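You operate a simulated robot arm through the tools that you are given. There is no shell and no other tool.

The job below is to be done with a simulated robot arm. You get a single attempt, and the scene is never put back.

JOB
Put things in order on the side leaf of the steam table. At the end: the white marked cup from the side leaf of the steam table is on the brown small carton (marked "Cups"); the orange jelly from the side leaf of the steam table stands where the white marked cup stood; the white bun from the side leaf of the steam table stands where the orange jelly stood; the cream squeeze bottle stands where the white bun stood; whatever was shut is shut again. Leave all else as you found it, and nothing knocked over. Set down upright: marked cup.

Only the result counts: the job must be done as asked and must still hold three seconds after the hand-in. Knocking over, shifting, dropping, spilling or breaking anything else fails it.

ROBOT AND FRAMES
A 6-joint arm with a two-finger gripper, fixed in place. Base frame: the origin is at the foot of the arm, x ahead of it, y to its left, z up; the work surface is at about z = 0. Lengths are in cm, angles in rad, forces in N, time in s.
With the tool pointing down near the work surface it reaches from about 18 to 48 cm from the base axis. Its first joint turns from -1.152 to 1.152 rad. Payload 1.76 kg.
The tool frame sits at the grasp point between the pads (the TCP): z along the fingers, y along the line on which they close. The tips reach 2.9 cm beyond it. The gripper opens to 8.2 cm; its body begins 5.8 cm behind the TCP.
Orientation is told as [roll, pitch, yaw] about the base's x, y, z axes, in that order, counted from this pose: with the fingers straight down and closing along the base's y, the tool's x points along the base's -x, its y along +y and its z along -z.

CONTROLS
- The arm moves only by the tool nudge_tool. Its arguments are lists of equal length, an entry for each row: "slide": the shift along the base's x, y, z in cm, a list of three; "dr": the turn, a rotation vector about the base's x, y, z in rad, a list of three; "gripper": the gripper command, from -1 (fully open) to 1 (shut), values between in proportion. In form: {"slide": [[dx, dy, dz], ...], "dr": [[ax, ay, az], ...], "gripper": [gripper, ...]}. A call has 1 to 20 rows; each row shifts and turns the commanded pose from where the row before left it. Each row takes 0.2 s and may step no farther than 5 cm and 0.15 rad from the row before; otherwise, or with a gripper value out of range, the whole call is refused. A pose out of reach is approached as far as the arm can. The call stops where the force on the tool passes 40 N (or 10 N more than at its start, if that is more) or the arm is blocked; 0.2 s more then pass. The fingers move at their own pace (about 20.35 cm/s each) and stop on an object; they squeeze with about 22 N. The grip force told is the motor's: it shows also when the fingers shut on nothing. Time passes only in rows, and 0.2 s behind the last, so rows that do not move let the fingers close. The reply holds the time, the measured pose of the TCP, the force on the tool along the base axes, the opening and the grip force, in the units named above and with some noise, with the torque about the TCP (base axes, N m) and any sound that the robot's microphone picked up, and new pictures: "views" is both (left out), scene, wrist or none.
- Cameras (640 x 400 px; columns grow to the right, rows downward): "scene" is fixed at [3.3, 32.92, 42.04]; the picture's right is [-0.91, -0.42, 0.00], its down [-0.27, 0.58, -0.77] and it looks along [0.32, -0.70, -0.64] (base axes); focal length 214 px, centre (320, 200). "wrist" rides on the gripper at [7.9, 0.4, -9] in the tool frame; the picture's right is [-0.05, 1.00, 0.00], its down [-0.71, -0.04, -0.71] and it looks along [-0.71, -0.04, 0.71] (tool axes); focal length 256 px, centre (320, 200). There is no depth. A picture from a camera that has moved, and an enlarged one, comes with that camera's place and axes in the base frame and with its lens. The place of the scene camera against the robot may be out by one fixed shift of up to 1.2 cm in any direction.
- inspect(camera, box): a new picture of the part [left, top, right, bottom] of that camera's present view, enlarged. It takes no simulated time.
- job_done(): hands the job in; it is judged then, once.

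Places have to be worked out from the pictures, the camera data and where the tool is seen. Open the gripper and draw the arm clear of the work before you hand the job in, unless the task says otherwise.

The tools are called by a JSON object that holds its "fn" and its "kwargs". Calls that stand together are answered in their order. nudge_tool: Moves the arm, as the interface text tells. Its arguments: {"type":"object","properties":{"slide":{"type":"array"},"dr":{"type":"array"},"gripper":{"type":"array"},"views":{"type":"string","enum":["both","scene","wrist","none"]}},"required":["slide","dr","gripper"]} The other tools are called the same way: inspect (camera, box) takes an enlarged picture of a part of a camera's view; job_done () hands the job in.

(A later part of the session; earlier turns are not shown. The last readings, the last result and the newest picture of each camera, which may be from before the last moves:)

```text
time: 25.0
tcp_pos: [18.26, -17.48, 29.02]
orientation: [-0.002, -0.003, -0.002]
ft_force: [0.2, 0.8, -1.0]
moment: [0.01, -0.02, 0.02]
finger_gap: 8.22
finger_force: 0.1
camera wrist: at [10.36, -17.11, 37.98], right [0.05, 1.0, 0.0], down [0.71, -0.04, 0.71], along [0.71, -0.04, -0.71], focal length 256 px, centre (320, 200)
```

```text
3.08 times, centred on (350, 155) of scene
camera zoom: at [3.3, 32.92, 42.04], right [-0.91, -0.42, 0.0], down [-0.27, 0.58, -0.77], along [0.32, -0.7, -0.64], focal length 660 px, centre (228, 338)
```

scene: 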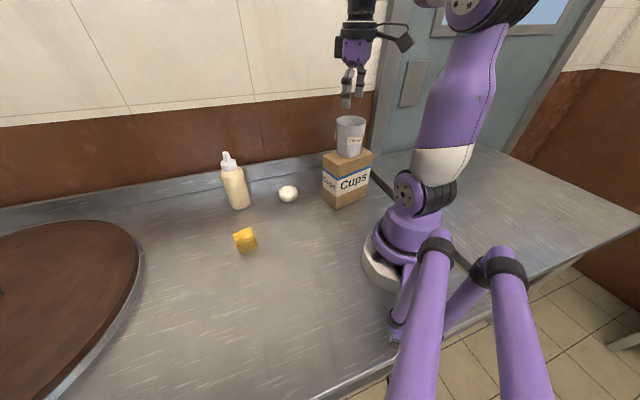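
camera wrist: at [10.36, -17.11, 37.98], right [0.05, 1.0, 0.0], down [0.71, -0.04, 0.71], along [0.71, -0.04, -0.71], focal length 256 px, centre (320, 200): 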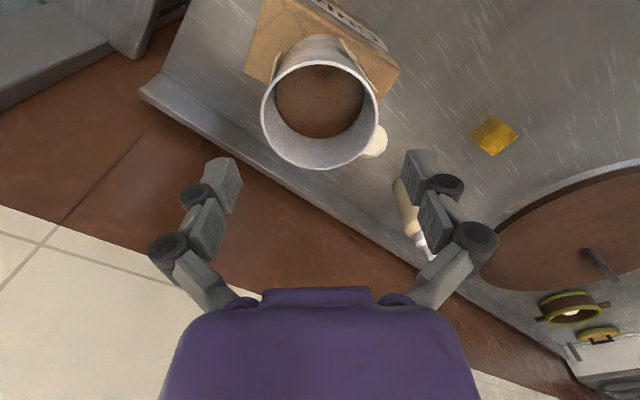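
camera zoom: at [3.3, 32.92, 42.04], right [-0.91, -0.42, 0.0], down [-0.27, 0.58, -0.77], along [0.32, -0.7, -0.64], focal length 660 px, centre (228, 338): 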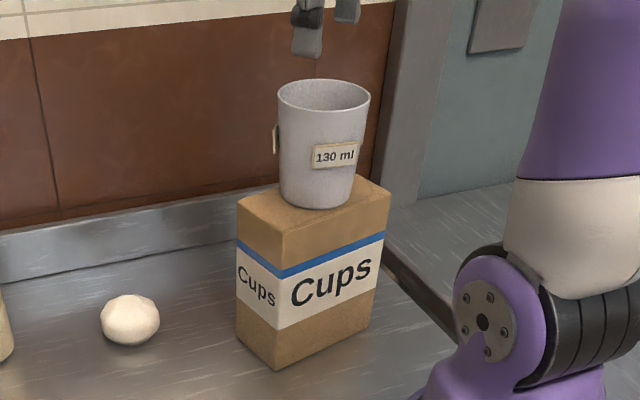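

Cup placed well. Now I move toward the jelly at about (33.4, 9.55), stopping high behind it for a close look.

{"fn": "nudge_tool", "kwargs": {"slide": [[2.6, 3.6, 0], [2.6, 3.6, 0], [2.6, 3.6, 0], [1.0, 4.0, -2.0], [1.0, 4.0, -2.4], [1.0, 4.0, -2.4], [1.0, 4.0, -2.4], [0, 0, 0]], "dr": [[0, 0, 0], [0, 0, 0], [0, 0, 0], [0, 0, 0], [0, 0, 0], [0, 0, 0], [0, 0, 0], [0, 0, 0]], "gripper": [-1, -1, -1, -1, -1, -1, -1, -1]}}

{"fn": "inspect", "kwargs": {"camera": "wrist", "box": [240, 20, 400, 130]}}

{"fn": "inspect", "kwargs": {"camera": "scene", "box": [220, 210, 280, 260]}}

```text
time: 26.8
tcp_pos: [29.85, 9.34, 19.75]
orientation: [0.0, -0.001, -0.002]
ft_force: [0.0, 0.0, 1.0]
moment: [0.02, -0.01, -0.01]
finger_gap: 8.21
finger_force: 0.0
camera wrist: at [22.09, 9.76, 28.79], right [0.05, 1.0, 0.0], down [0.7, -0.04, 0.71], along [0.71, -0.04, -0.71], focal length 256 px, centre (320, 200)
```

scene: 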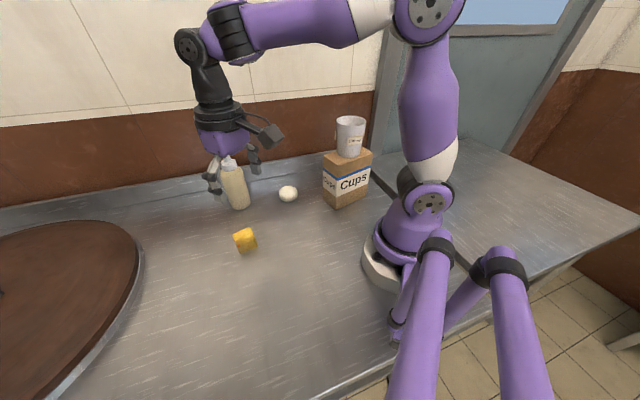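
wrist: 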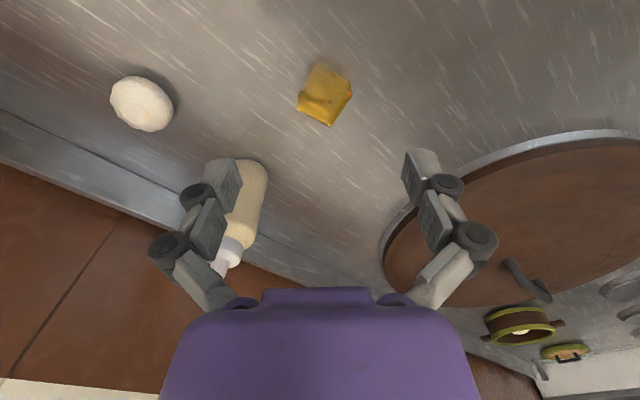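

```text
3.64 times, centred on (320, 75) of wrist
camera zoom: at [22.09, 9.76, 28.79], right [0.05, 1.0, 0.0], down [0.7, -0.04, 0.71], along [0.71, -0.04, -0.71], focal length 931 px, centre (320, 654)
```

zoom: 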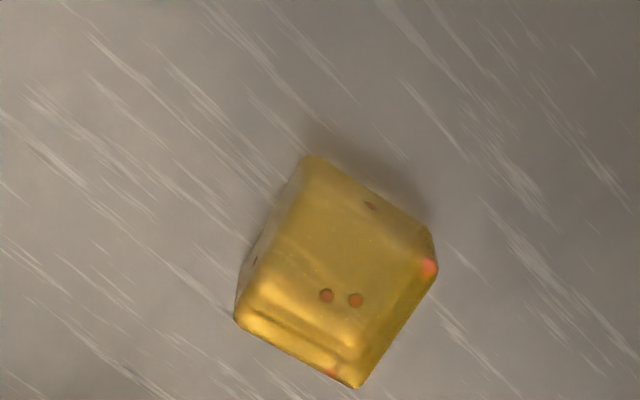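

```text
8.00 times, centred on (250, 235) of scene
camera zoom: at [3.29, 32.92, 42.04], right [-0.91, -0.42, 0.0], down [-0.27, 0.58, -0.77], along [0.32, -0.7, -0.64], focal length 1716 px, centre (880, -80)
```

zoom: 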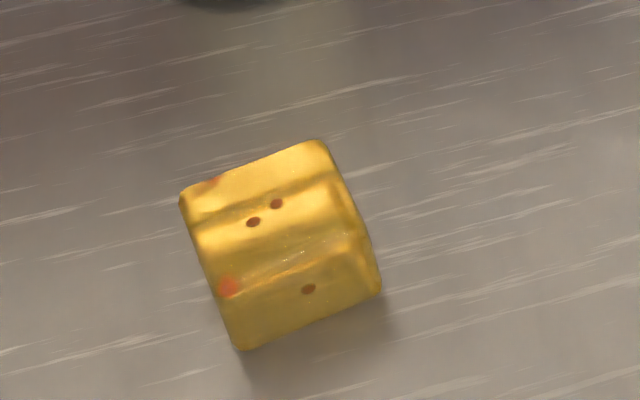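

The jelly is a ~4.1 × 4.1 × 3 cm block centred near (33.5, 9.5), with an edge direction about 56° from x. I turn the gripper -0.59 rad about z so it closes square on it, and move above it.

{"fn": "nudge_tool", "kwargs": {"slide": [[0.9, 0.04, -1.8], [0.9, 0.04, -1.8], [0.9, 0.04, -1.8], [0.95, 0.04, -1.8], [0, 0, 0]], "dr": [[0, 0, -0.148], [0, 0, -0.148], [0, 0, -0.148], [0, 0, -0.146], [0, 0, 0]], "gripper": [-1, -1, -1, -1, -1]}}

{"fn": "inspect", "kwargs": {"camera": "wrist", "box": [200, 40, 440, 240]}}

```text
time: 28.0
tcp_pos: [33.6, 9.47, 12.55]
orientation: [-0.001, -0.001, -0.591]
ft_force: [-0.3, 0.9, 0.2]
moment: [-0.02, 0.03, 0.0]
finger_gap: 8.2
finger_force: 0.1
camera wrist: at [27.31, 14.27, 21.52], right [0.6, 0.8, 0.0], down [0.56, -0.42, 0.71], along [0.57, -0.43, -0.71], focal length 256 px, centre (320, 200)
```

scene: 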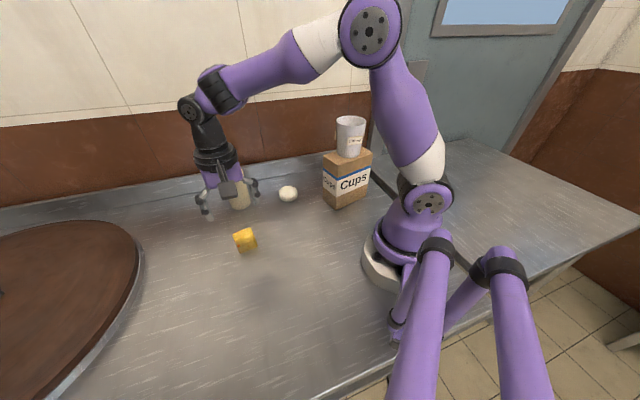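
wrist: 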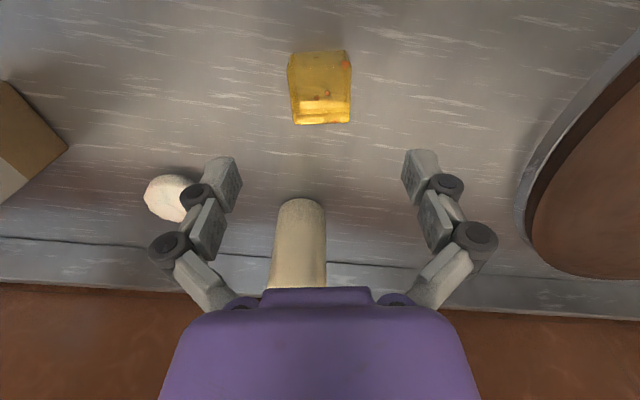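

```text
2.00 times, centred on (320, 140) of wrist
camera zoom: at [27.31, 14.27, 21.52], right [0.6, 0.8, 0.0], down [0.56, -0.42, 0.71], along [0.57, -0.43, -0.71], focal length 512 px, centre (320, 320)
```

zoom: 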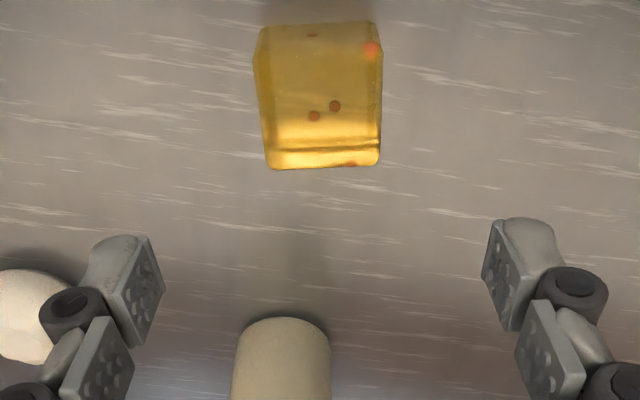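

Aligned and centred on the jelly. I descend to TCP z ≈ 3.25 (tips ~0.3 cm above the surface).

{"fn": "nudge_tool", "kwargs": {"slide": [[0, 0, -1.5], [0, 0, -1.5], [0, 0, -1.5], [0, 0, -1.5], [0, 0, -1.3], [0, 0, -0.8], [0, 0, -0.6], [0, 0, -0.4], [0, 0, -0.2], [0, 0, 0]], "dr": [[0, 0, 0], [0, 0, 0], [0, 0, 0], [0, 0, 0], [0, 0, 0], [0, 0, 0], [0, 0, 0], [0, 0, 0], [0, 0, 0], [0, 0, 0]], "gripper": [-1, -1, -1, -1, -1, -1, -1, -1, -1, -1]}}

{"fn": "inspect", "kwargs": {"camera": "wrist", "box": [200, 80, 440, 280]}}

```text
time: 30.2
tcp_pos: [33.81, 9.48, 3.25]
orientation: [-0.001, -0.003, -0.591]
ft_force: [0.8, 0.3, -0.3]
moment: [0.03, -0.01, 0.01]
finger_gap: 8.17
finger_force: 0.0
camera wrist: at [27.39, 14.2, 12.23], right [0.6, 0.8, 0.0], down [0.57, -0.42, 0.71], along [0.57, -0.42, -0.71], focal length 256 px, centre (320, 200)
```

scene: 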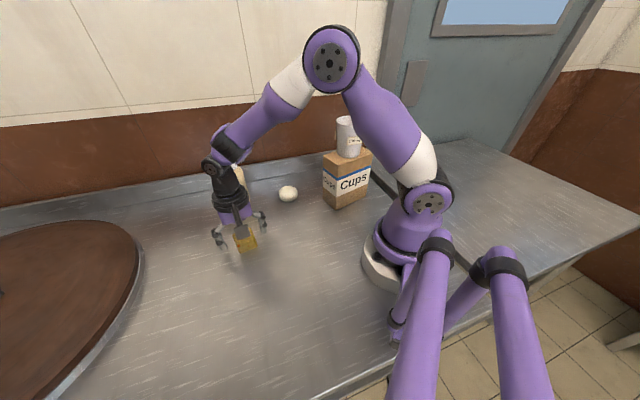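
wrist: 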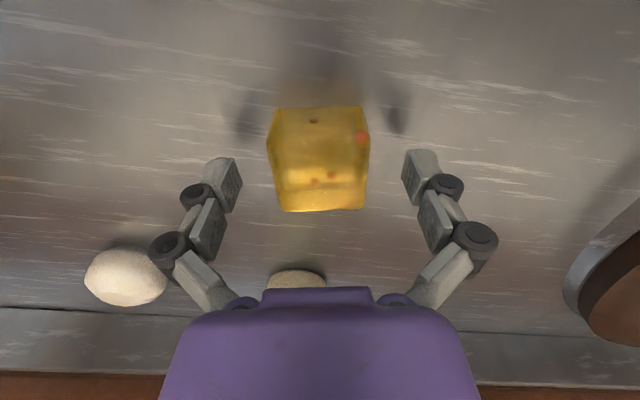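

```text
2.00 times, centred on (320, 180) of wrist
camera zoom: at [27.39, 14.2, 12.23], right [0.6, 0.8, 0.0], down [0.57, -0.42, 0.71], along [0.57, -0.42, -0.71], focal length 512 px, centre (320, 240)
```

zoom: 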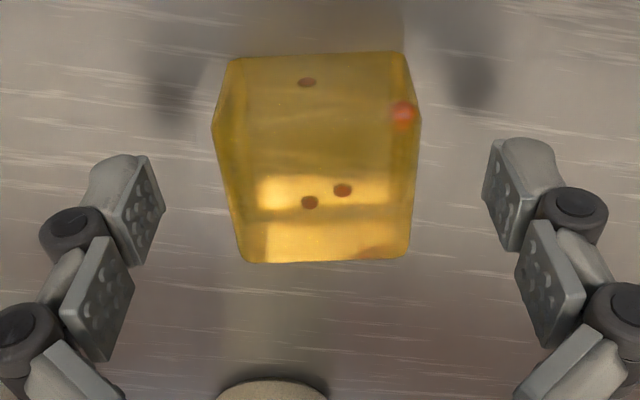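

Well centred. I close to about 4.3 cm first, then ease in to make soft contact.

{"fn": "nudge_tool", "kwargs": {"slide": [[0, 0, 0], [0, 0, 0], [0, 0, 0], [0, 0, 0]], "dr": [[0, 0, 0], [0, 0, 0], [0, 0, 0], [0, 0, 0]], "gripper": [-0.5, -0.2, -0.08, -0.03], "views": "none"}}

```text
time: 31.2
tcp_pos: [33.75, 9.34, 3.29]
orientation: [-0.001, -0.003, -0.59]
ft_force: [-0.2, 0.1, 5.5]
moment: [0.0, 0.08, 0.03]
finger_gap: 4.37
finger_force: 21.7
```

Contact at 4.37 cm. I ease the command to soften the grip.

{"fn": "nudge_tool", "kwargs": {"slide": [[0, 0, 0], [0, 0, 0]], "dr": [[0, 0, 0], [0, 0, 0]], "gripper": [-0.06, -0.06]}}

{"fn": "inspect", "kwargs": {"camera": "wrist", "box": [200, 80, 440, 280]}}

```text
time: 31.8
tcp_pos: [33.69, 9.53, 3.24]
orientation: [-0.002, -0.002, -0.589]
ft_force: [0.8, 0.0, 1.2]
moment: [0.01, 0.0, -0.05]
finger_gap: 4.43
finger_force: 13.0
camera wrist: at [27.39, 14.2, 12.23], right [0.6, 0.8, 0.0], down [0.57, -0.42, 0.71], along [0.57, -0.42, -0.71], focal length 256 px, centre (320, 200)
```

scene: 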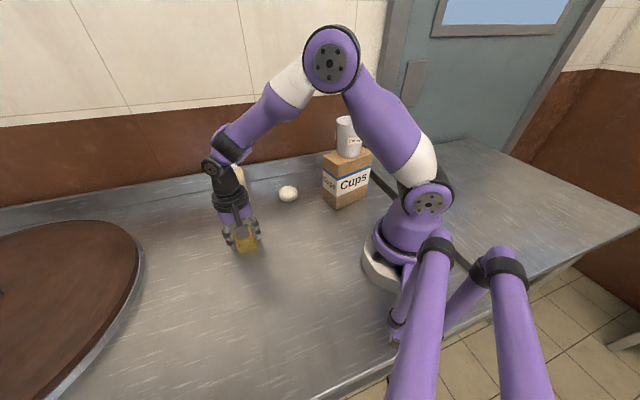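
wrist: 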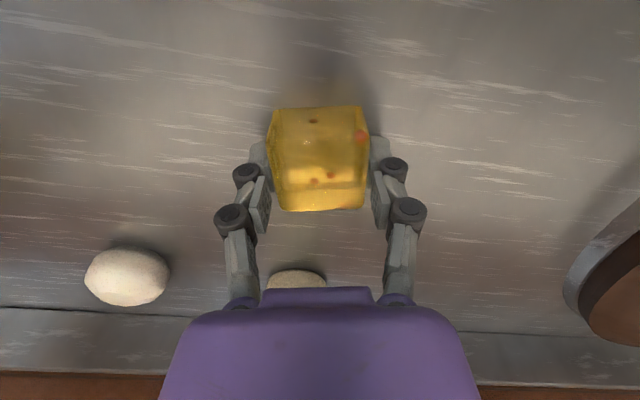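

```text
2.00 times, centred on (320, 180) of wrist
camera zoom: at [27.39, 14.2, 12.23], right [0.6, 0.8, 0.0], down [0.57, -0.42, 0.71], along [0.57, -0.42, -0.71], focal length 512 px, centre (320, 240)
```

zoom: 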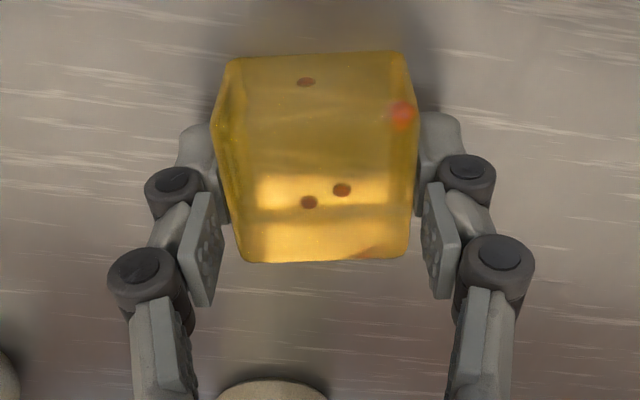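

Jelly is held gently, unmoved from its spot (centre ≈ (33.7, 9.43)). I lift it slowly.

{"fn": "nudge_tool", "kwargs": {"slide": [[0, 0, 0.2], [0, 0, 0.4], [0, 0, 0.6], [0, 0, 0.8], [0, 0, 1.0], [0, 0, 1.0], [0, 0, 1.0], [0, 0, 0.6], [0, 0, 0.3], [0, 0, 0]], "dr": [[0, 0, 0], [0, 0, 0], [0, 0, 0], [0, 0, 0], [0, 0, 0], [0, 0, 0], [0, 0, 0], [0, 0, 0], [0, 0, 0], [0, 0, 0]], "gripper": [-0.06, -0.06, -0.06, -0.06, -0.06, -0.06, -0.06, -0.06, -0.06, -0.06]}}

```text
time: 34.0
tcp_pos: [33.65, 9.41, 9.04]
orientation: [-0.001, -0.001, -0.589]
ft_force: [-0.4, -0.3, -0.2]
moment: [0.0, 0.0, 0.01]
finger_gap: 4.46
finger_force: 12.4
camera wrist: at [27.32, 14.16, 18.02], right [0.6, 0.8, 0.0], down [0.57, -0.42, 0.71], along [0.57, -0.42, -0.71], focal length 256 px, centre (320, 200)
```

scene: 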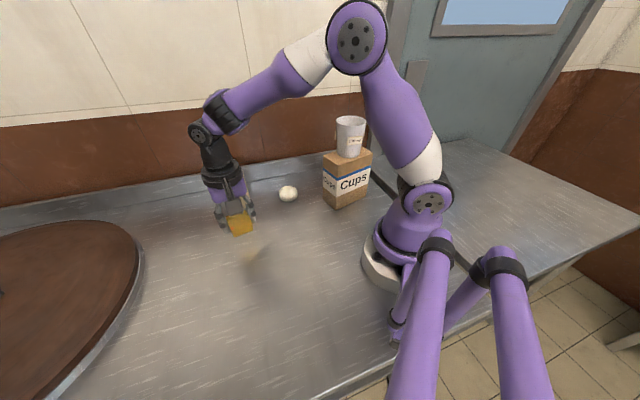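
wrist: 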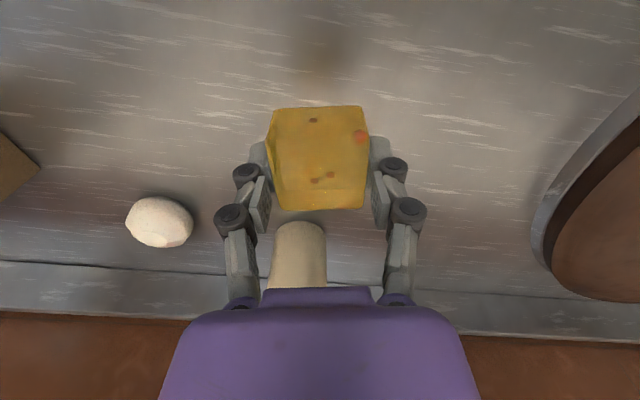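

Held steady. I carry the jelly to above the cup's former place (18.15, 22.27), turning the gripper back to yaw 0 on the way.

{"fn": "nudge_tool", "kwargs": {"slide": [[-0.62, 0.51, 0], [-1.09, 0.9, 0], [-1.55, 1.29, 0], [-1.71, 1.41, 0], [-1.86, 1.54, 0], [-1.86, 1.54, 0], [-1.86, 1.54, 0], [-1.71, 1.41, 0], [-1.4, 1.16, 0], [-0.93, 0.77, 0], [-0.65, 0.51, 0], [-0.33, 0.26, 0], [0, 0, 0]], "dr": [[0, 0, 0.049], [0, 0, 0.049], [0, 0, 0.049], [0, 0, 0.049], [0, 0, 0.049], [0, 0, 0.049], [0, 0, 0.049], [0, 0, 0.049], [0, 0, 0.049], [0, 0, 0.049], [0, 0, 0.049], [0, 0, 0.049], [0, 0, 0]], "gripper": [-0.06, -0.06, -0.06, -0.06, -0.06, -0.06, -0.06, -0.06, -0.06, -0.06, -0.06, -0.06, -0.06]}}

```text
time: 36.8
tcp_pos: [18.12, 22.29, 9.1]
orientation: [0.001, -0.002, 0.0]
ft_force: [0.1, 0.3, -1.1]
moment: [0.0, -0.03, -0.01]
finger_gap: 4.45
finger_force: 1.2
camera wrist: at [10.18, 22.71, 17.98], right [0.05, 1.0, 0.0], down [0.71, -0.04, 0.71], along [0.71, -0.04, -0.71], focal length 256 px, centre (320, 200)
```

scene: 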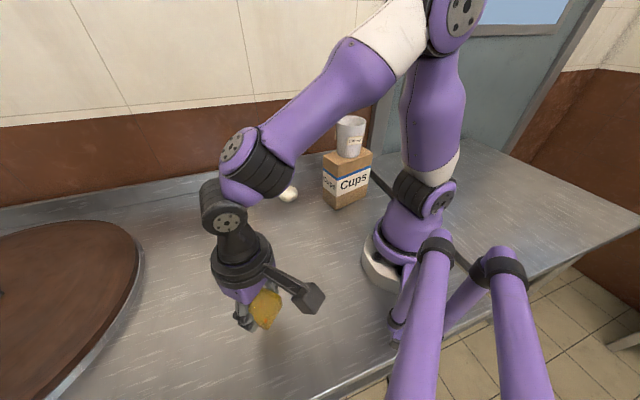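
wrist: 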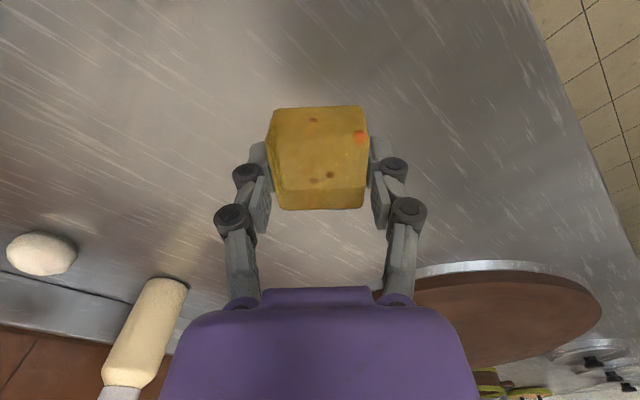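

The grip reading dropped to about 1 N although the jelly is still held; I tighten slightly before lowering.

{"fn": "nudge_tool", "kwargs": {"slide": [[0, 0, 0], [0, 0, 0]], "dr": [[0, 0, 0], [0, 0, 0]], "gripper": [-0.055, -0.05], "views": "none"}}

```text
time: 37.4
tcp_pos: [18.13, 22.32, 9.06]
orientation: [-0.002, -0.001, -0.002]
ft_force: [0.2, 0.1, -0.5]
moment: [0.02, -0.02, 0.03]
finger_gap: 4.42
finger_force: 0.7
```

{"fn": "nudge_tool", "kwargs": {"slide": [[0, 0, 0], [0, 0, 0]], "dr": [[0, 0, 0], [0, 0, 0]], "gripper": [-0.04, -0.04], "views": "wrist"}}

```text
time: 38.0
tcp_pos: [18.23, 22.26, 8.94]
orientation: [-0.003, -0.002, -0.001]
ft_force: [0.1, -0.3, 1.0]
moment: [-0.04, -0.05, -0.02]
finger_gap: 4.39
finger_force: 21.2
camera wrist: at [10.19, 22.71, 17.98], right [0.05, 1.0, 0.0], down [0.71, -0.04, 0.71], along [0.71, -0.04, -0.71], focal length 256 px, centre (320, 200)
```

wrist: 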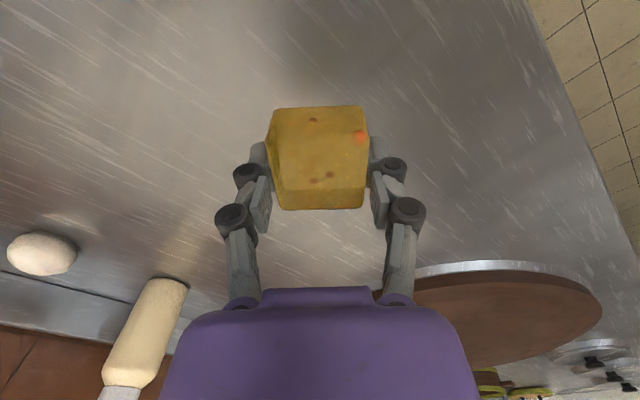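

Grip is firm again. I lower the jelly toward the surface, slowing near the end.

{"fn": "nudge_tool", "kwargs": {"slide": [[0, 0, -0.5], [0, 0, -1.0], [0, 0, -1.2], [0, 0, -1.2], [0, 0, -0.8], [0, 0, -0.4], [0, 0, -0.3], [0, 0, -0.1], [0, 0, 0]], "dr": [[0, 0, 0], [0, 0, 0], [0, 0, 0], [0, 0, 0], [0, 0, 0], [0, 0, 0], [0, 0, 0], [0, 0, 0], [0, 0, 0]], "gripper": [-0.04, -0.04, -0.04, -0.04, -0.04, -0.04, -0.04, -0.04, -0.04]}}

{"fn": "inspect", "kwargs": {"camera": "scene", "box": [200, 260, 330, 360]}}

```text
time: 40.0
tcp_pos: [18.09, 22.3, 3.49]
orientation: [-0.002, -0.003, -0.002]
ft_force: [-0.5, 0.1, 0.3]
moment: [0.03, -0.02, 0.02]
finger_gap: 4.39
finger_force: 21.9
camera wrist: at [10.18, 22.68, 12.56], right [0.05, 1.0, 0.0], down [0.71, -0.04, 0.71], along [0.71, -0.04, -0.71], focal length 256 px, centre (320, 200)
```

scene: 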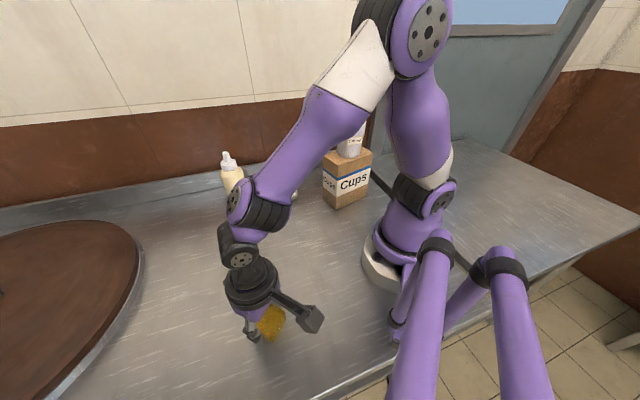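
wrist: 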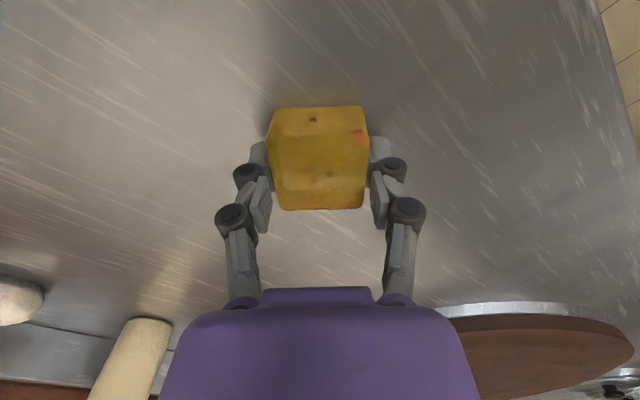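

```text
4.00 times, centred on (265, 310) of scene
camera zoom: at [3.3, 32.92, 42.04], right [-0.91, -0.42, 0.0], down [-0.27, 0.58, -0.77], along [0.32, -0.7, -0.64], focal length 858 px, centre (540, -240)
```

zoom: 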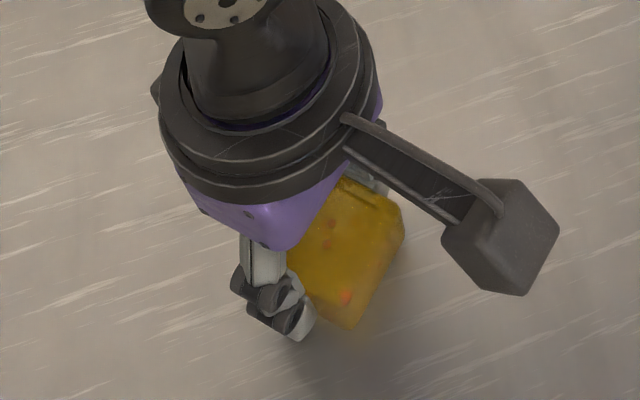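

The jelly is about 0.25 cm above the surface, I lower in small steps until it touches.

{"fn": "nudge_tool", "kwargs": {"slide": [[0, 0, -0.1], [0, 0, -0.1], [0, 0, 0]], "dr": [[0, 0, 0], [0, 0, 0], [0, 0, 0]], "gripper": [-0.04, -0.04, -0.04], "views": "none"}}

```text
time: 40.8
tcp_pos: [18.19, 22.21, 3.47]
orientation: [-0.001, -0.001, -0.002]
ft_force: [0.0, 0.7, 0.6]
moment: [-0.01, -0.02, 0.0]
finger_gap: 4.38
finger_force: 22.4
```

{"fn": "nudge_tool", "kwargs": {"slide": [[0, 0, -0.06], [0, 0, 0]], "dr": [[0, 0, 0], [0, 0, 0]], "gripper": [-0.04, -0.04], "views": "none"}}

```text
time: 41.4
tcp_pos: [18.04, 22.25, 3.32]
orientation: [0.001, -0.001, -0.003]
ft_force: [-0.5, 1.3, 3.4]
moment: [-0.02, 0.03, 0.0]
finger_gap: 4.38
finger_force: 22.1
```

Light contact (3.4 N). I release gradually and look.

{"fn": "nudge_tool", "kwargs": {"slide": [[0, 0, 0], [0, 0, 0], [0, 0, 0], [0, 0, 0], [0, 0, 0], [0, 0, 0]], "dr": [[0, 0, 0], [0, 0, 0], [0, 0, 0], [0, 0, 0], [0, 0, 0], [0, 0, 0]], "gripper": [-0.06, -0.09, -0.13, -0.2, -0.4, -0.7]}}

{"fn": "inspect", "kwargs": {"camera": "wrist", "box": [200, 80, 440, 280]}}

```text
time: 42.8
tcp_pos: [18.01, 22.25, 3.29]
orientation: [0.0, -0.002, -0.002]
ft_force: [0.2, 0.2, 0.0]
moment: [-0.01, 0.01, 0.01]
finger_gap: 6.99
finger_force: 0.1
camera wrist: at [10.19, 22.65, 12.29], right [0.05, 1.0, 0.0], down [0.71, -0.04, 0.71], along [0.71, -0.04, -0.71], focal length 256 px, centre (320, 200)
```

scene: 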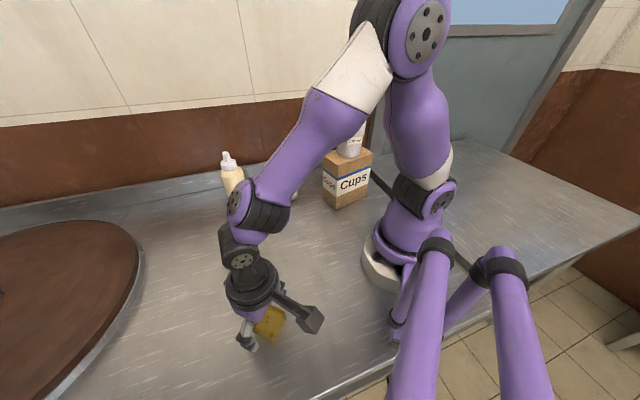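
wrist: 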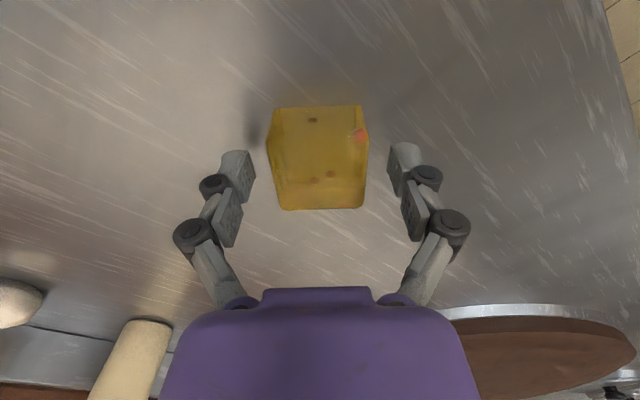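

```text
2.00 times, centred on (320, 180) of wrist
camera zoom: at [10.19, 22.65, 12.29], right [0.05, 1.0, 0.0], down [0.71, -0.04, 0.71], along [0.71, -0.04, -0.71], focal length 512 px, centre (320, 240)
```

zoom: 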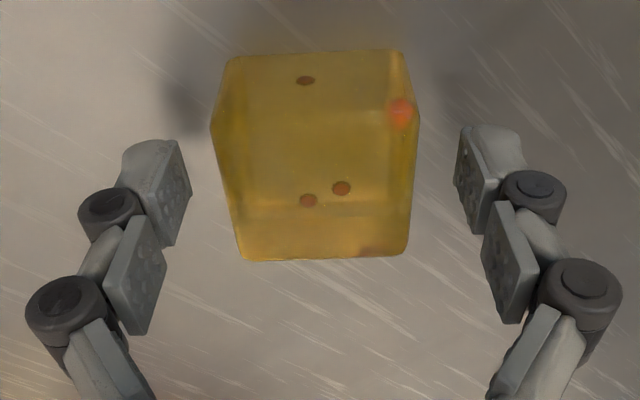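

Jelly stands on the cup's former spot. I open fully, rise, then travel toward the bun.

{"fn": "nudge_tool", "kwargs": {"slide": [[0, 0, 0], [0, 0, 0.5], [0, 0, 1.0], [0, 0, 2.0], [0, 0, 3.0], [0, 0, 4.0], [0, 0, 4.0], [2.5, -3.0, 2.0], [2.5, -3.5, 0], [2.5, -3.5, 0], [1.5, -4.5, 0], [0.5, -4.5, 0], [0.5, -4.5, 0], [0, -4.5, 0], [0, -4.0, 0], [0, 0, 0]], "dr": [[0, 0, 0], [0, 0, 0], [0, 0, 0], [0, 0, 0], [0, 0, 0], [0, 0, 0], [0, 0, 0], [0, 0, 0], [0, 0, 0], [0, 0, 0], [0, 0, 0], [0, 0, 0], [0, 0, 0], [0, 0, 0], [0, 0, 0], [0, 0, 0]], "gripper": [-1, -1, -1, -1, -1, -1, -1, -1, -1, -1, -1, -1, -1, -1, -1, -1]}}

{"fn": "inspect", "kwargs": {"camera": "wrist", "box": [220, 20, 420, 150]}}

{"fn": "inspect", "kwargs": {"camera": "scene", "box": [200, 260, 330, 360]}}

```text
time: 46.2
tcp_pos: [28.07, -9.97, 19.81]
orientation: [-0.002, -0.003, -0.001]
ft_force: [0.3, 0.4, 0.3]
moment: [0.0, 0.03, 0.0]
finger_gap: 8.2
finger_force: 0.0
camera wrist: at [20.28, -9.58, 28.82], right [0.05, 1.0, 0.0], down [0.71, -0.04, 0.71], along [0.71, -0.04, -0.71], focal length 256 px, centre (320, 200)
```

scene: 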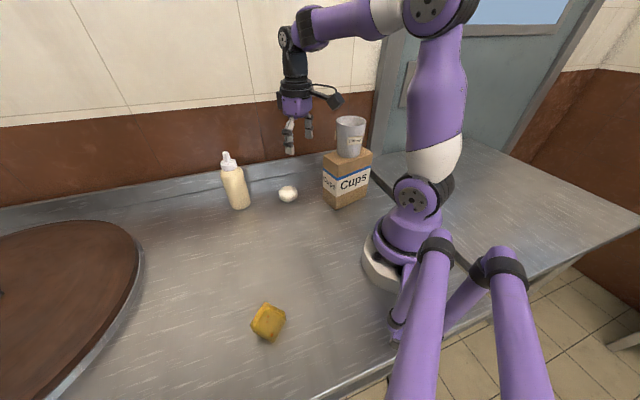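
wrist: 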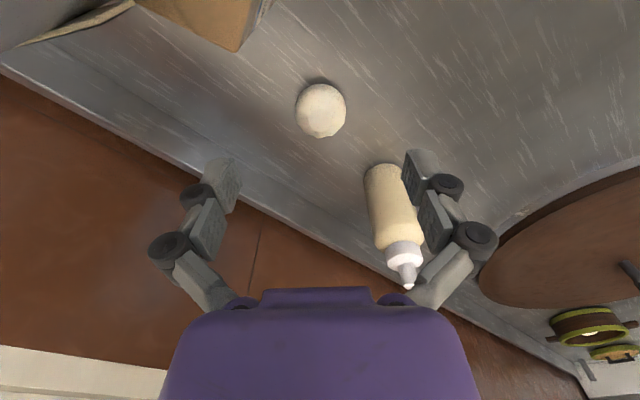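

```text
3.08 times, centred on (320, 85) of wrist
camera zoom: at [20.28, -9.58, 28.82], right [0.05, 1.0, 0.0], down [0.71, -0.04, 0.71], along [0.71, -0.04, -0.71], focal length 788 px, centre (320, 554)
```

zoom: 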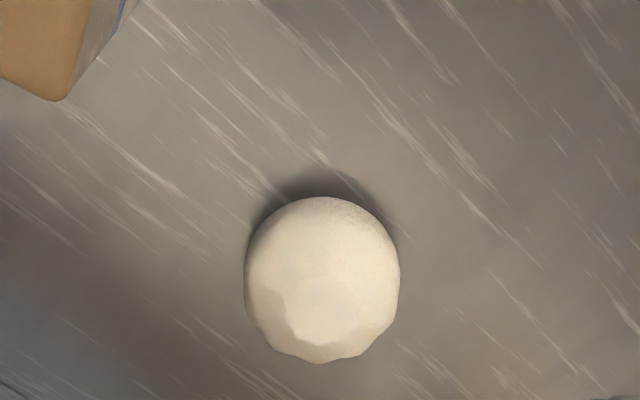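

```text
4.00 times, centred on (265, 310) of scene
camera zoom: at [3.3, 32.92, 42.04], right [-0.91, -0.42, 0.0], down [-0.27, 0.58, -0.77], along [0.32, -0.7, -0.64], focal length 858 px, centre (540, -240)
```

zoom: 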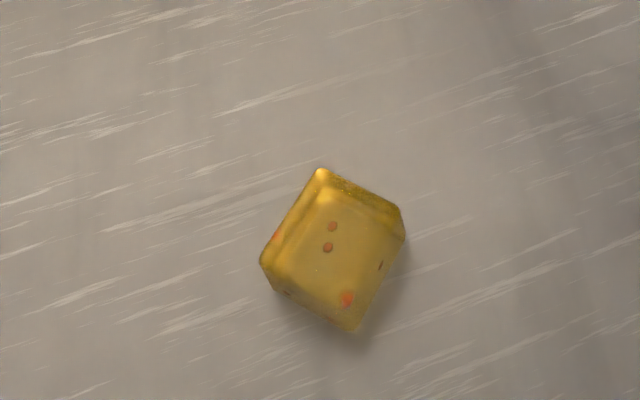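

The bun is a ~5.6 cm wide ball centred near (33.4, -10.24), with its widest level about z = 2. I go above it, turning the gripper by -0.5 so its camera stays clear of the carton.

{"fn": "nudge_tool", "kwargs": {"slide": [[1.33, -0.07, -1.9], [1.33, -0.07, -1.9], [1.33, -0.07, -1.9], [1.33, -0.06, -1.9], [0, 0, 0]], "dr": [[0, 0, -0.125], [0, 0, -0.125], [0, 0, -0.125], [0, 0, -0.125], [0, 0, 0]], "gripper": [-1, -1, -1, -1, -1]}}

{"fn": "inspect", "kwargs": {"camera": "wrist", "box": [200, 20, 440, 220]}}

```text
time: 47.4
tcp_pos: [33.4, -9.89, 12.29]
orientation: [0.0, -0.001, -0.503]
ft_force: [0.5, 0.0, -0.1]
moment: [0.0, -0.01, 0.01]
finger_gap: 8.19
finger_force: 0.1
camera wrist: at [26.74, -5.81, 21.28], right [0.53, 0.85, 0.0], down [0.6, -0.37, 0.71], along [0.6, -0.37, -0.71], focal length 256 px, centre (320, 200)
```

scene: 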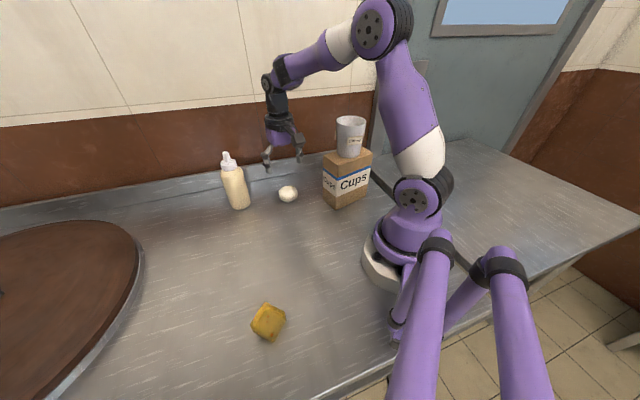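
wrist: 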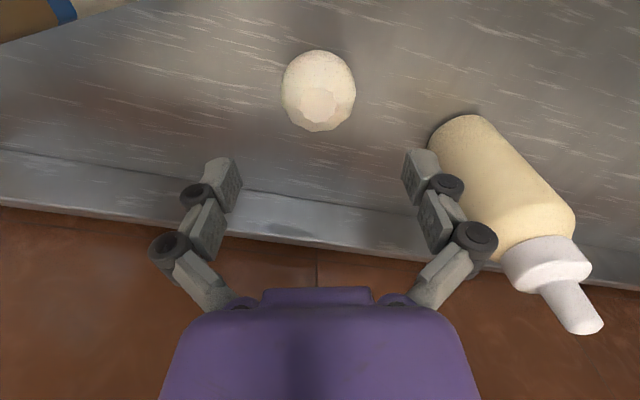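

```text
2.00 times, centred on (320, 120) of wrist
camera zoom: at [26.74, -5.81, 21.28], right [0.53, 0.85, 0.0], down [0.6, -0.37, 0.71], along [0.6, -0.37, -0.71], focal length 512 px, centre (320, 360)
```

zoom: 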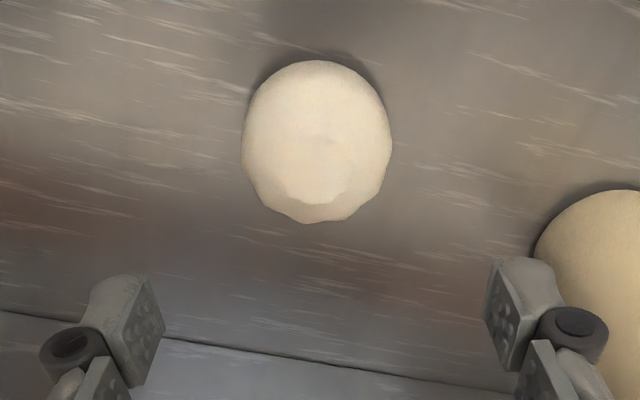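

The bun sits directly under the gripper (within ~0.1 cm). I descend to TCP z ≈ 3.5.

{"fn": "nudge_tool", "kwargs": {"slide": [[0, -0.05, -1.5], [0, -0.05, -1.5], [0, 0, -1.5], [0, 0, -1.5], [0, 0, -1.2], [0, 0, -0.8], [0, 0, -0.5], [0, 0, -0.3], [0, 0, 0]], "dr": [[0, 0, 0], [0, 0, 0], [0, 0, 0], [0, 0, 0], [0, 0, 0], [0, 0, 0], [0, 0, 0], [0, 0, 0], [0, 0, 0]], "gripper": [-1, -1, -1, -1, -1, -1, -1, -1, -1]}}

{"fn": "inspect", "kwargs": {"camera": "wrist", "box": [200, 80, 440, 280]}}

{"fn": "inspect", "kwargs": {"camera": "scene", "box": [210, 110, 390, 230]}}

```text
time: 49.4
tcp_pos: [33.42, -10.19, 3.39]
orientation: [-0.001, -0.002, -0.501]
ft_force: [-0.7, 0.4, -0.5]
moment: [-0.02, -0.04, 0.01]
finger_gap: 8.2
finger_force: 0.1
camera wrist: at [26.63, -5.99, 12.46], right [0.53, 0.85, 0.0], down [0.6, -0.37, 0.71], along [0.6, -0.37, -0.71], focal length 256 px, centre (320, 200)
```

scene: 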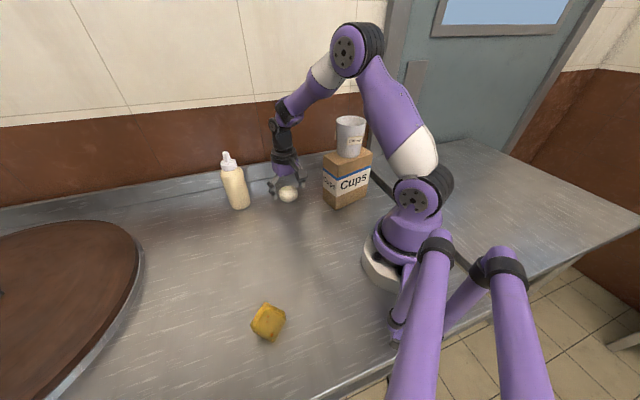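
wrist: 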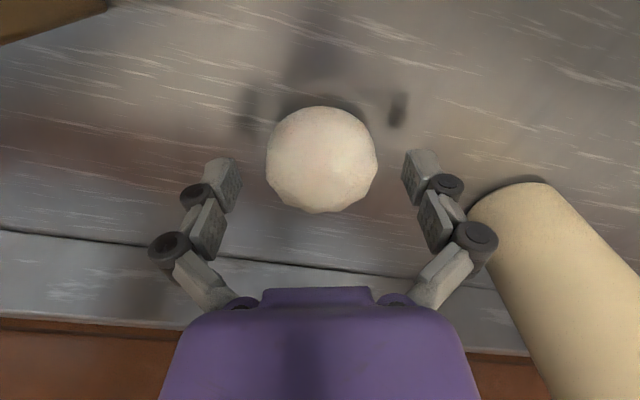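

```text
2.00 times, centred on (320, 180) of wrist
camera zoom: at [26.63, -5.99, 12.46], right [0.53, 0.85, 0.0], down [0.6, -0.37, 0.71], along [0.6, -0.37, -0.71], focal length 512 px, centre (320, 240)
```

zoom: 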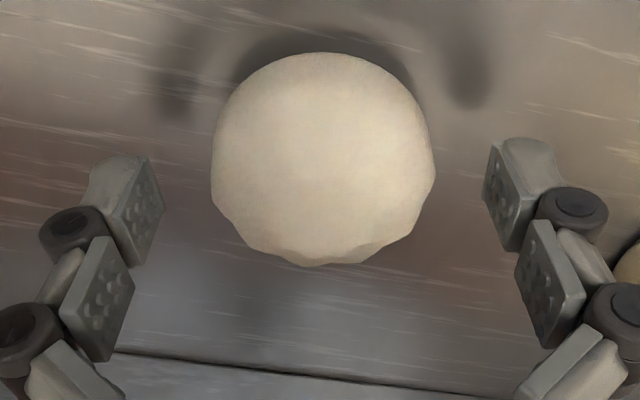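

```text
3.33 times, centred on (300, 170) of scene
camera zoom: at [3.3, 32.92, 42.04], right [-0.91, -0.42, 0.0], down [-0.27, 0.58, -0.77], along [0.32, -0.7, -0.64], focal length 715 px, centre (387, 300)
```

zoom: 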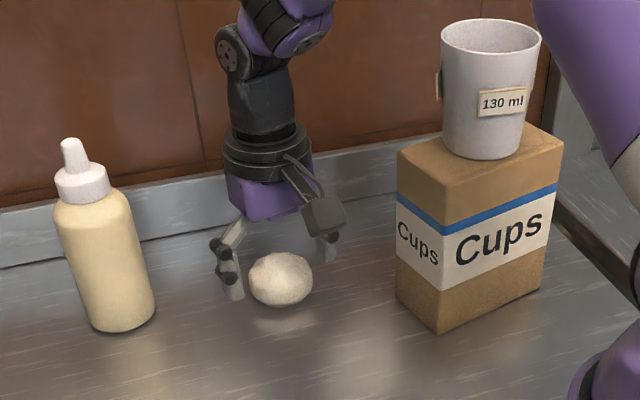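

Centred. I close gradually toward ~5.7 cm.

{"fn": "nudge_tool", "kwargs": {"slide": [[0, 0, 0], [0, 0, 0], [0, 0, 0], [0, 0, 0]], "dr": [[0, 0, 0], [0, 0, 0], [0, 0, 0], [0, 0, 0]], "gripper": [-0.65, -0.5, -0.42, -0.39], "views": "none"}}

```text
time: 50.4
tcp_pos: [33.31, -10.19, 3.47]
orientation: [-0.002, -0.001, -0.501]
ft_force: [-0.2, 0.1, -0.3]
moment: [-0.02, 0.05, 0.02]
finger_gap: 5.71
finger_force: 0.1
```

{"fn": "nudge_tool", "kwargs": {"slide": [[0, 0, 0], [0, 0, 0], [0, 0, 0]], "dr": [[0, 0, 0], [0, 0, 0], [0, 0, 0]], "gripper": [-0.37, -0.35, -0.34], "views": "none"}}

```text
time: 51.2
tcp_pos: [33.28, -10.14, 3.47]
orientation: [-0.004, -0.003, -0.501]
ft_force: [1.0, 0.2, 0.8]
moment: [-0.01, -0.08, 0.02]
finger_gap: 5.6
finger_force: 0.4
```

{"fn": "nudge_tool", "kwargs": {"slide": [[0, 0, 0], [0, 0, 0]], "dr": [[0, 0, 0], [0, 0, 0]], "gripper": [-0.33, -0.325], "views": "wrist"}}

```text
time: 51.8
tcp_pos: [33.33, -10.18, 3.42]
orientation: [-0.001, -0.002, -0.501]
ft_force: [-0.9, 0.4, 0.0]
moment: [0.0, -0.03, -0.06]
finger_gap: 5.55
finger_force: 0.9
camera wrist: at [26.64, -5.99, 12.47], right [0.53, 0.85, 0.0], down [0.6, -0.37, 0.71], along [0.6, -0.37, -0.71], focal length 256 px, centre (320, 200)
```

wrist: 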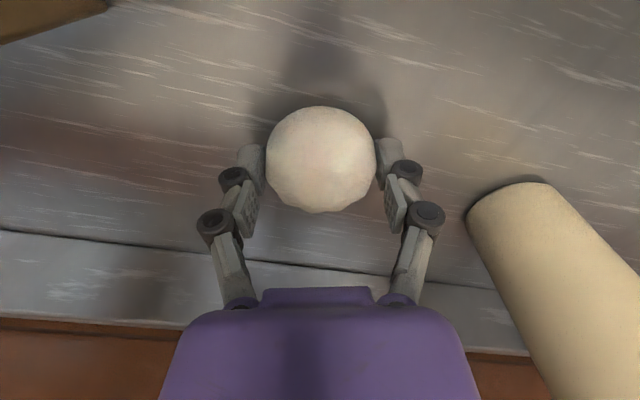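

{"fn": "nudge_tool", "kwargs": {"slide": [[0, 0, 0], [0, 0, 0]], "dr": [[0, 0, 0], [0, 0, 0]], "gripper": [-0.315, -0.31], "views": "none"}}

```text
time: 52.4
tcp_pos: [33.43, -10.21, 3.6]
orientation: [-0.001, -0.003, -0.5]
ft_force: [0.1, 0.7, 4.6]
moment: [0.01, 0.01, -0.01]
finger_gap: 5.51
finger_force: 21.8
```

Bun is gripped (centre ≈ (33.38, -10.17)). I lift it slowly and check.

{"fn": "nudge_tool", "kwargs": {"slide": [[0, 0, 0.2], [0, 0, 0.4], [0, 0, 0.7], [0, 0, 1.0], [0, 0, 1.2], [0, 0, 1.2], [0, 0, 1.0], [0, 0, 0.6], [0, 0, 0.3], [0, 0, 0]], "dr": [[0, 0, 0], [0, 0, 0], [0, 0, 0], [0, 0, 0], [0, 0, 0], [0, 0, 0], [0, 0, 0], [0, 0, 0], [0, 0, 0], [0, 0, 0]], "gripper": [-0.31, -0.31, -0.31, -0.31, -0.31, -0.31, -0.31, -0.31, -0.31, -0.31]}}

```text
time: 54.6
tcp_pos: [33.44, -10.18, 10.06]
orientation: [-0.002, -0.002, -0.502]
ft_force: [-0.7, 0.3, -0.4]
moment: [-0.01, 0.02, -0.03]
finger_gap: 5.5
finger_force: 22.5
camera wrist: at [26.67, -5.93, 19.08], right [0.53, 0.85, 0.0], down [0.6, -0.37, 0.71], along [0.6, -0.37, -0.71], focal length 256 px, centre (320, 200)
```

scene: 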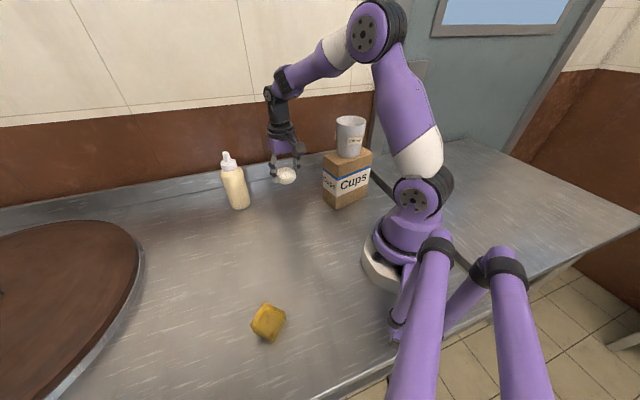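
wrist: 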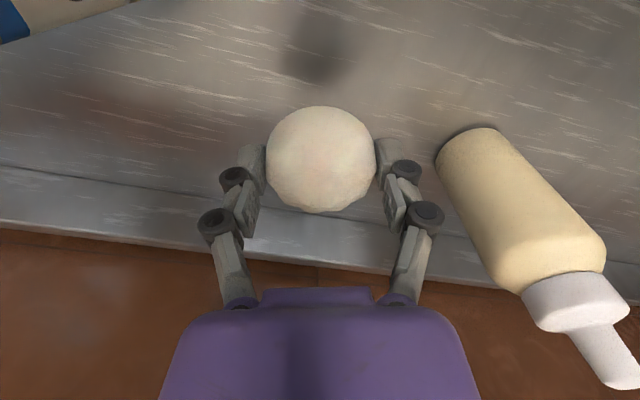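

The bun is held firmly. I carry it at this height, detouring inward past the bottle, to the jelly's former spot (33.72, 9.45).

{"fn": "nudge_tool", "kwargs": {"slide": [[-0.4, 0.8, 0], [-0.7, 1.5, 0], [-0.9, 1.9, 0], [-0.9, 1.9, 0], [-0.7, 2.0, 0], [-0.3, 2.0, 0], [0.3, 2.0, 0], [0.9, 2.0, 0], [1.1, 1.9, 0], [0.9, 1.6, 0], [0.6, 1.1, 0], [0.3, 0.65, 0], [0.1, 0.25, 0], [0, 0, 0]], "dr": [[0, 0, 0], [0, 0, 0], [0, 0, 0], [0, 0, 0], [0, 0, 0], [0, 0, 0], [0, 0, 0], [0, 0, 0], [0, 0, 0], [0, 0, 0], [0, 0, 0], [0, 0, 0], [0, 0, 0], [0, 0, 0]], "gripper": [-0.31, -0.31, -0.31, -0.31, -0.31, -0.31, -0.31, -0.31, -0.31, -0.31, -0.31, -0.31, -0.31, -0.31]}}

```text
time: 57.6
tcp_pos: [33.6, 9.43, 9.99]
orientation: [-0.001, -0.002, -0.5]
ft_force: [-0.2, 0.2, 0.7]
moment: [-0.01, 0.01, -0.02]
finger_gap: 5.5
finger_force: 21.5
camera wrist: at [26.99, 13.64, 19.02], right [0.53, 0.85, 0.0], down [0.6, -0.37, 0.71], along [0.6, -0.37, -0.71], focal length 256 px, centre (320, 200)
```

scene: 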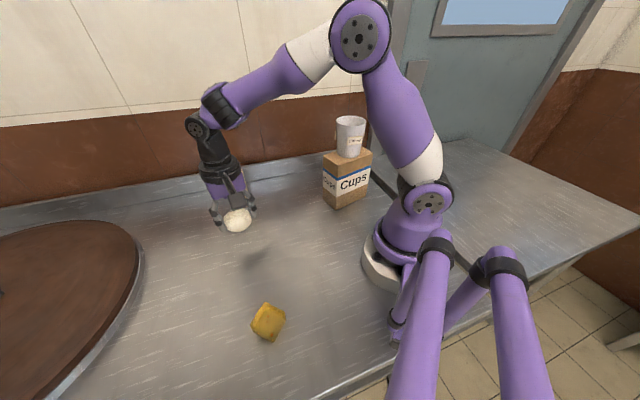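
wrist: 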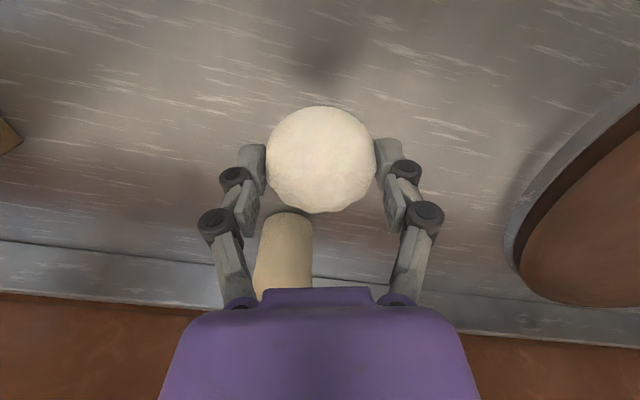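

Above the jelly's former spot. I lower 6.2 cm, slowing near the end.

{"fn": "nudge_tool", "kwargs": {"slide": [[0, 0, -0.5], [0, 0, -1.0], [0, 0, -1.3], [0, 0, -1.3], [0, 0, -1.0], [0, 0, -0.6], [0, 0, -0.3], [0, 0, -0.2], [0, 0, 0]], "dr": [[0, 0, 0], [0, 0, 0], [0, 0, 0], [0, 0, 0], [0, 0, 0], [0, 0, 0], [0, 0, 0], [0, 0, 0], [0, 0, 0]], "gripper": [-0.31, -0.31, -0.31, -0.31, -0.31, -0.31, -0.31, -0.31, -0.31], "views": "none"}}

```text
time: 59.6
tcp_pos: [33.75, 9.54, 3.79]
orientation: [-0.001, -0.001, -0.5]
ft_force: [-0.1, -0.6, -0.8]
moment: [-0.04, -0.03, 0.03]
finger_gap: 5.53
finger_force: 22.1
```

{"fn": "nudge_tool", "kwargs": {"slide": [[0, 0, -0.1], [0, 0, -0.08], [0, 0, 0]], "dr": [[0, 0, 0], [0, 0, 0], [0, 0, 0]], "gripper": [-0.31, -0.31, -0.31], "views": "none"}}

```text
time: 60.4
tcp_pos: [33.64, 9.43, 3.52]
orientation: [-0.003, -0.002, -0.503]
ft_force: [0.6, 0.5, -0.4]
moment: [0.03, 0.0, 0.0]
finger_gap: 5.49
finger_force: 22.2
```

{"fn": "nudge_tool", "kwargs": {"slide": [[0, 0, -0.07], [0, 0, 0]], "dr": [[0, 0, 0], [0, 0, 0]], "gripper": [-0.31, -0.31], "views": "scene"}}

{"fn": "inspect", "kwargs": {"camera": "scene", "box": [200, 190, 290, 270]}}

```text
time: 61.0
tcp_pos: [33.71, 9.5, 3.61]
orientation: [-0.001, -0.002, -0.501]
ft_force: [-0.9, 0.0, -1.0]
moment: [0.01, 0.02, -0.01]
finger_gap: 5.47
finger_force: 21.9
```

scene: 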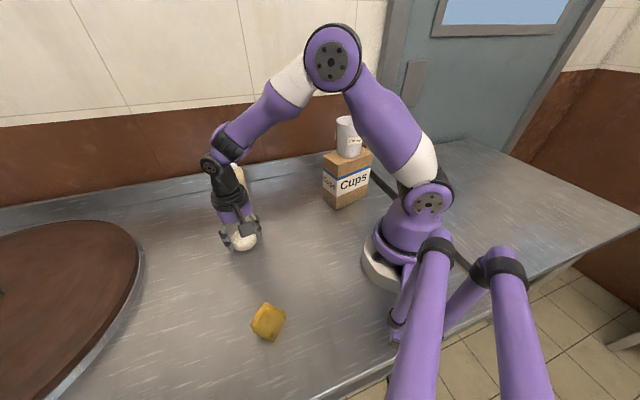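

```text
5.00 times, centred on (245, 230) of scene
camera zoom: at [3.3, 32.92, 42.04], right [-0.91, -0.42, 0.0], down [-0.27, 0.58, -0.77], along [0.32, -0.7, -0.64], focal length 1072 px, centre (695, 50)
```

zoom: 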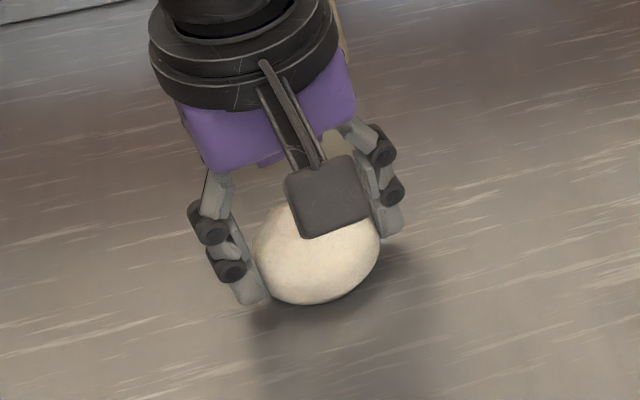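

Still no contact force; close to the surface. I continue in 0.06 cm steps.

{"fn": "nudge_tool", "kwargs": {"slide": [[0, 0, -0.06], [0, 0, 0]], "dr": [[0, 0, 0], [0, 0, 0]], "gripper": [-0.31, -0.31], "views": "none"}}

```text
time: 61.6
tcp_pos: [33.64, 9.53, 3.49]
orientation: [0.001, -0.002, -0.5]
ft_force: [-1.6, -0.2, 4.2]
moment: [0.06, -0.02, 0.02]
finger_gap: 5.51
finger_force: 22.0
```

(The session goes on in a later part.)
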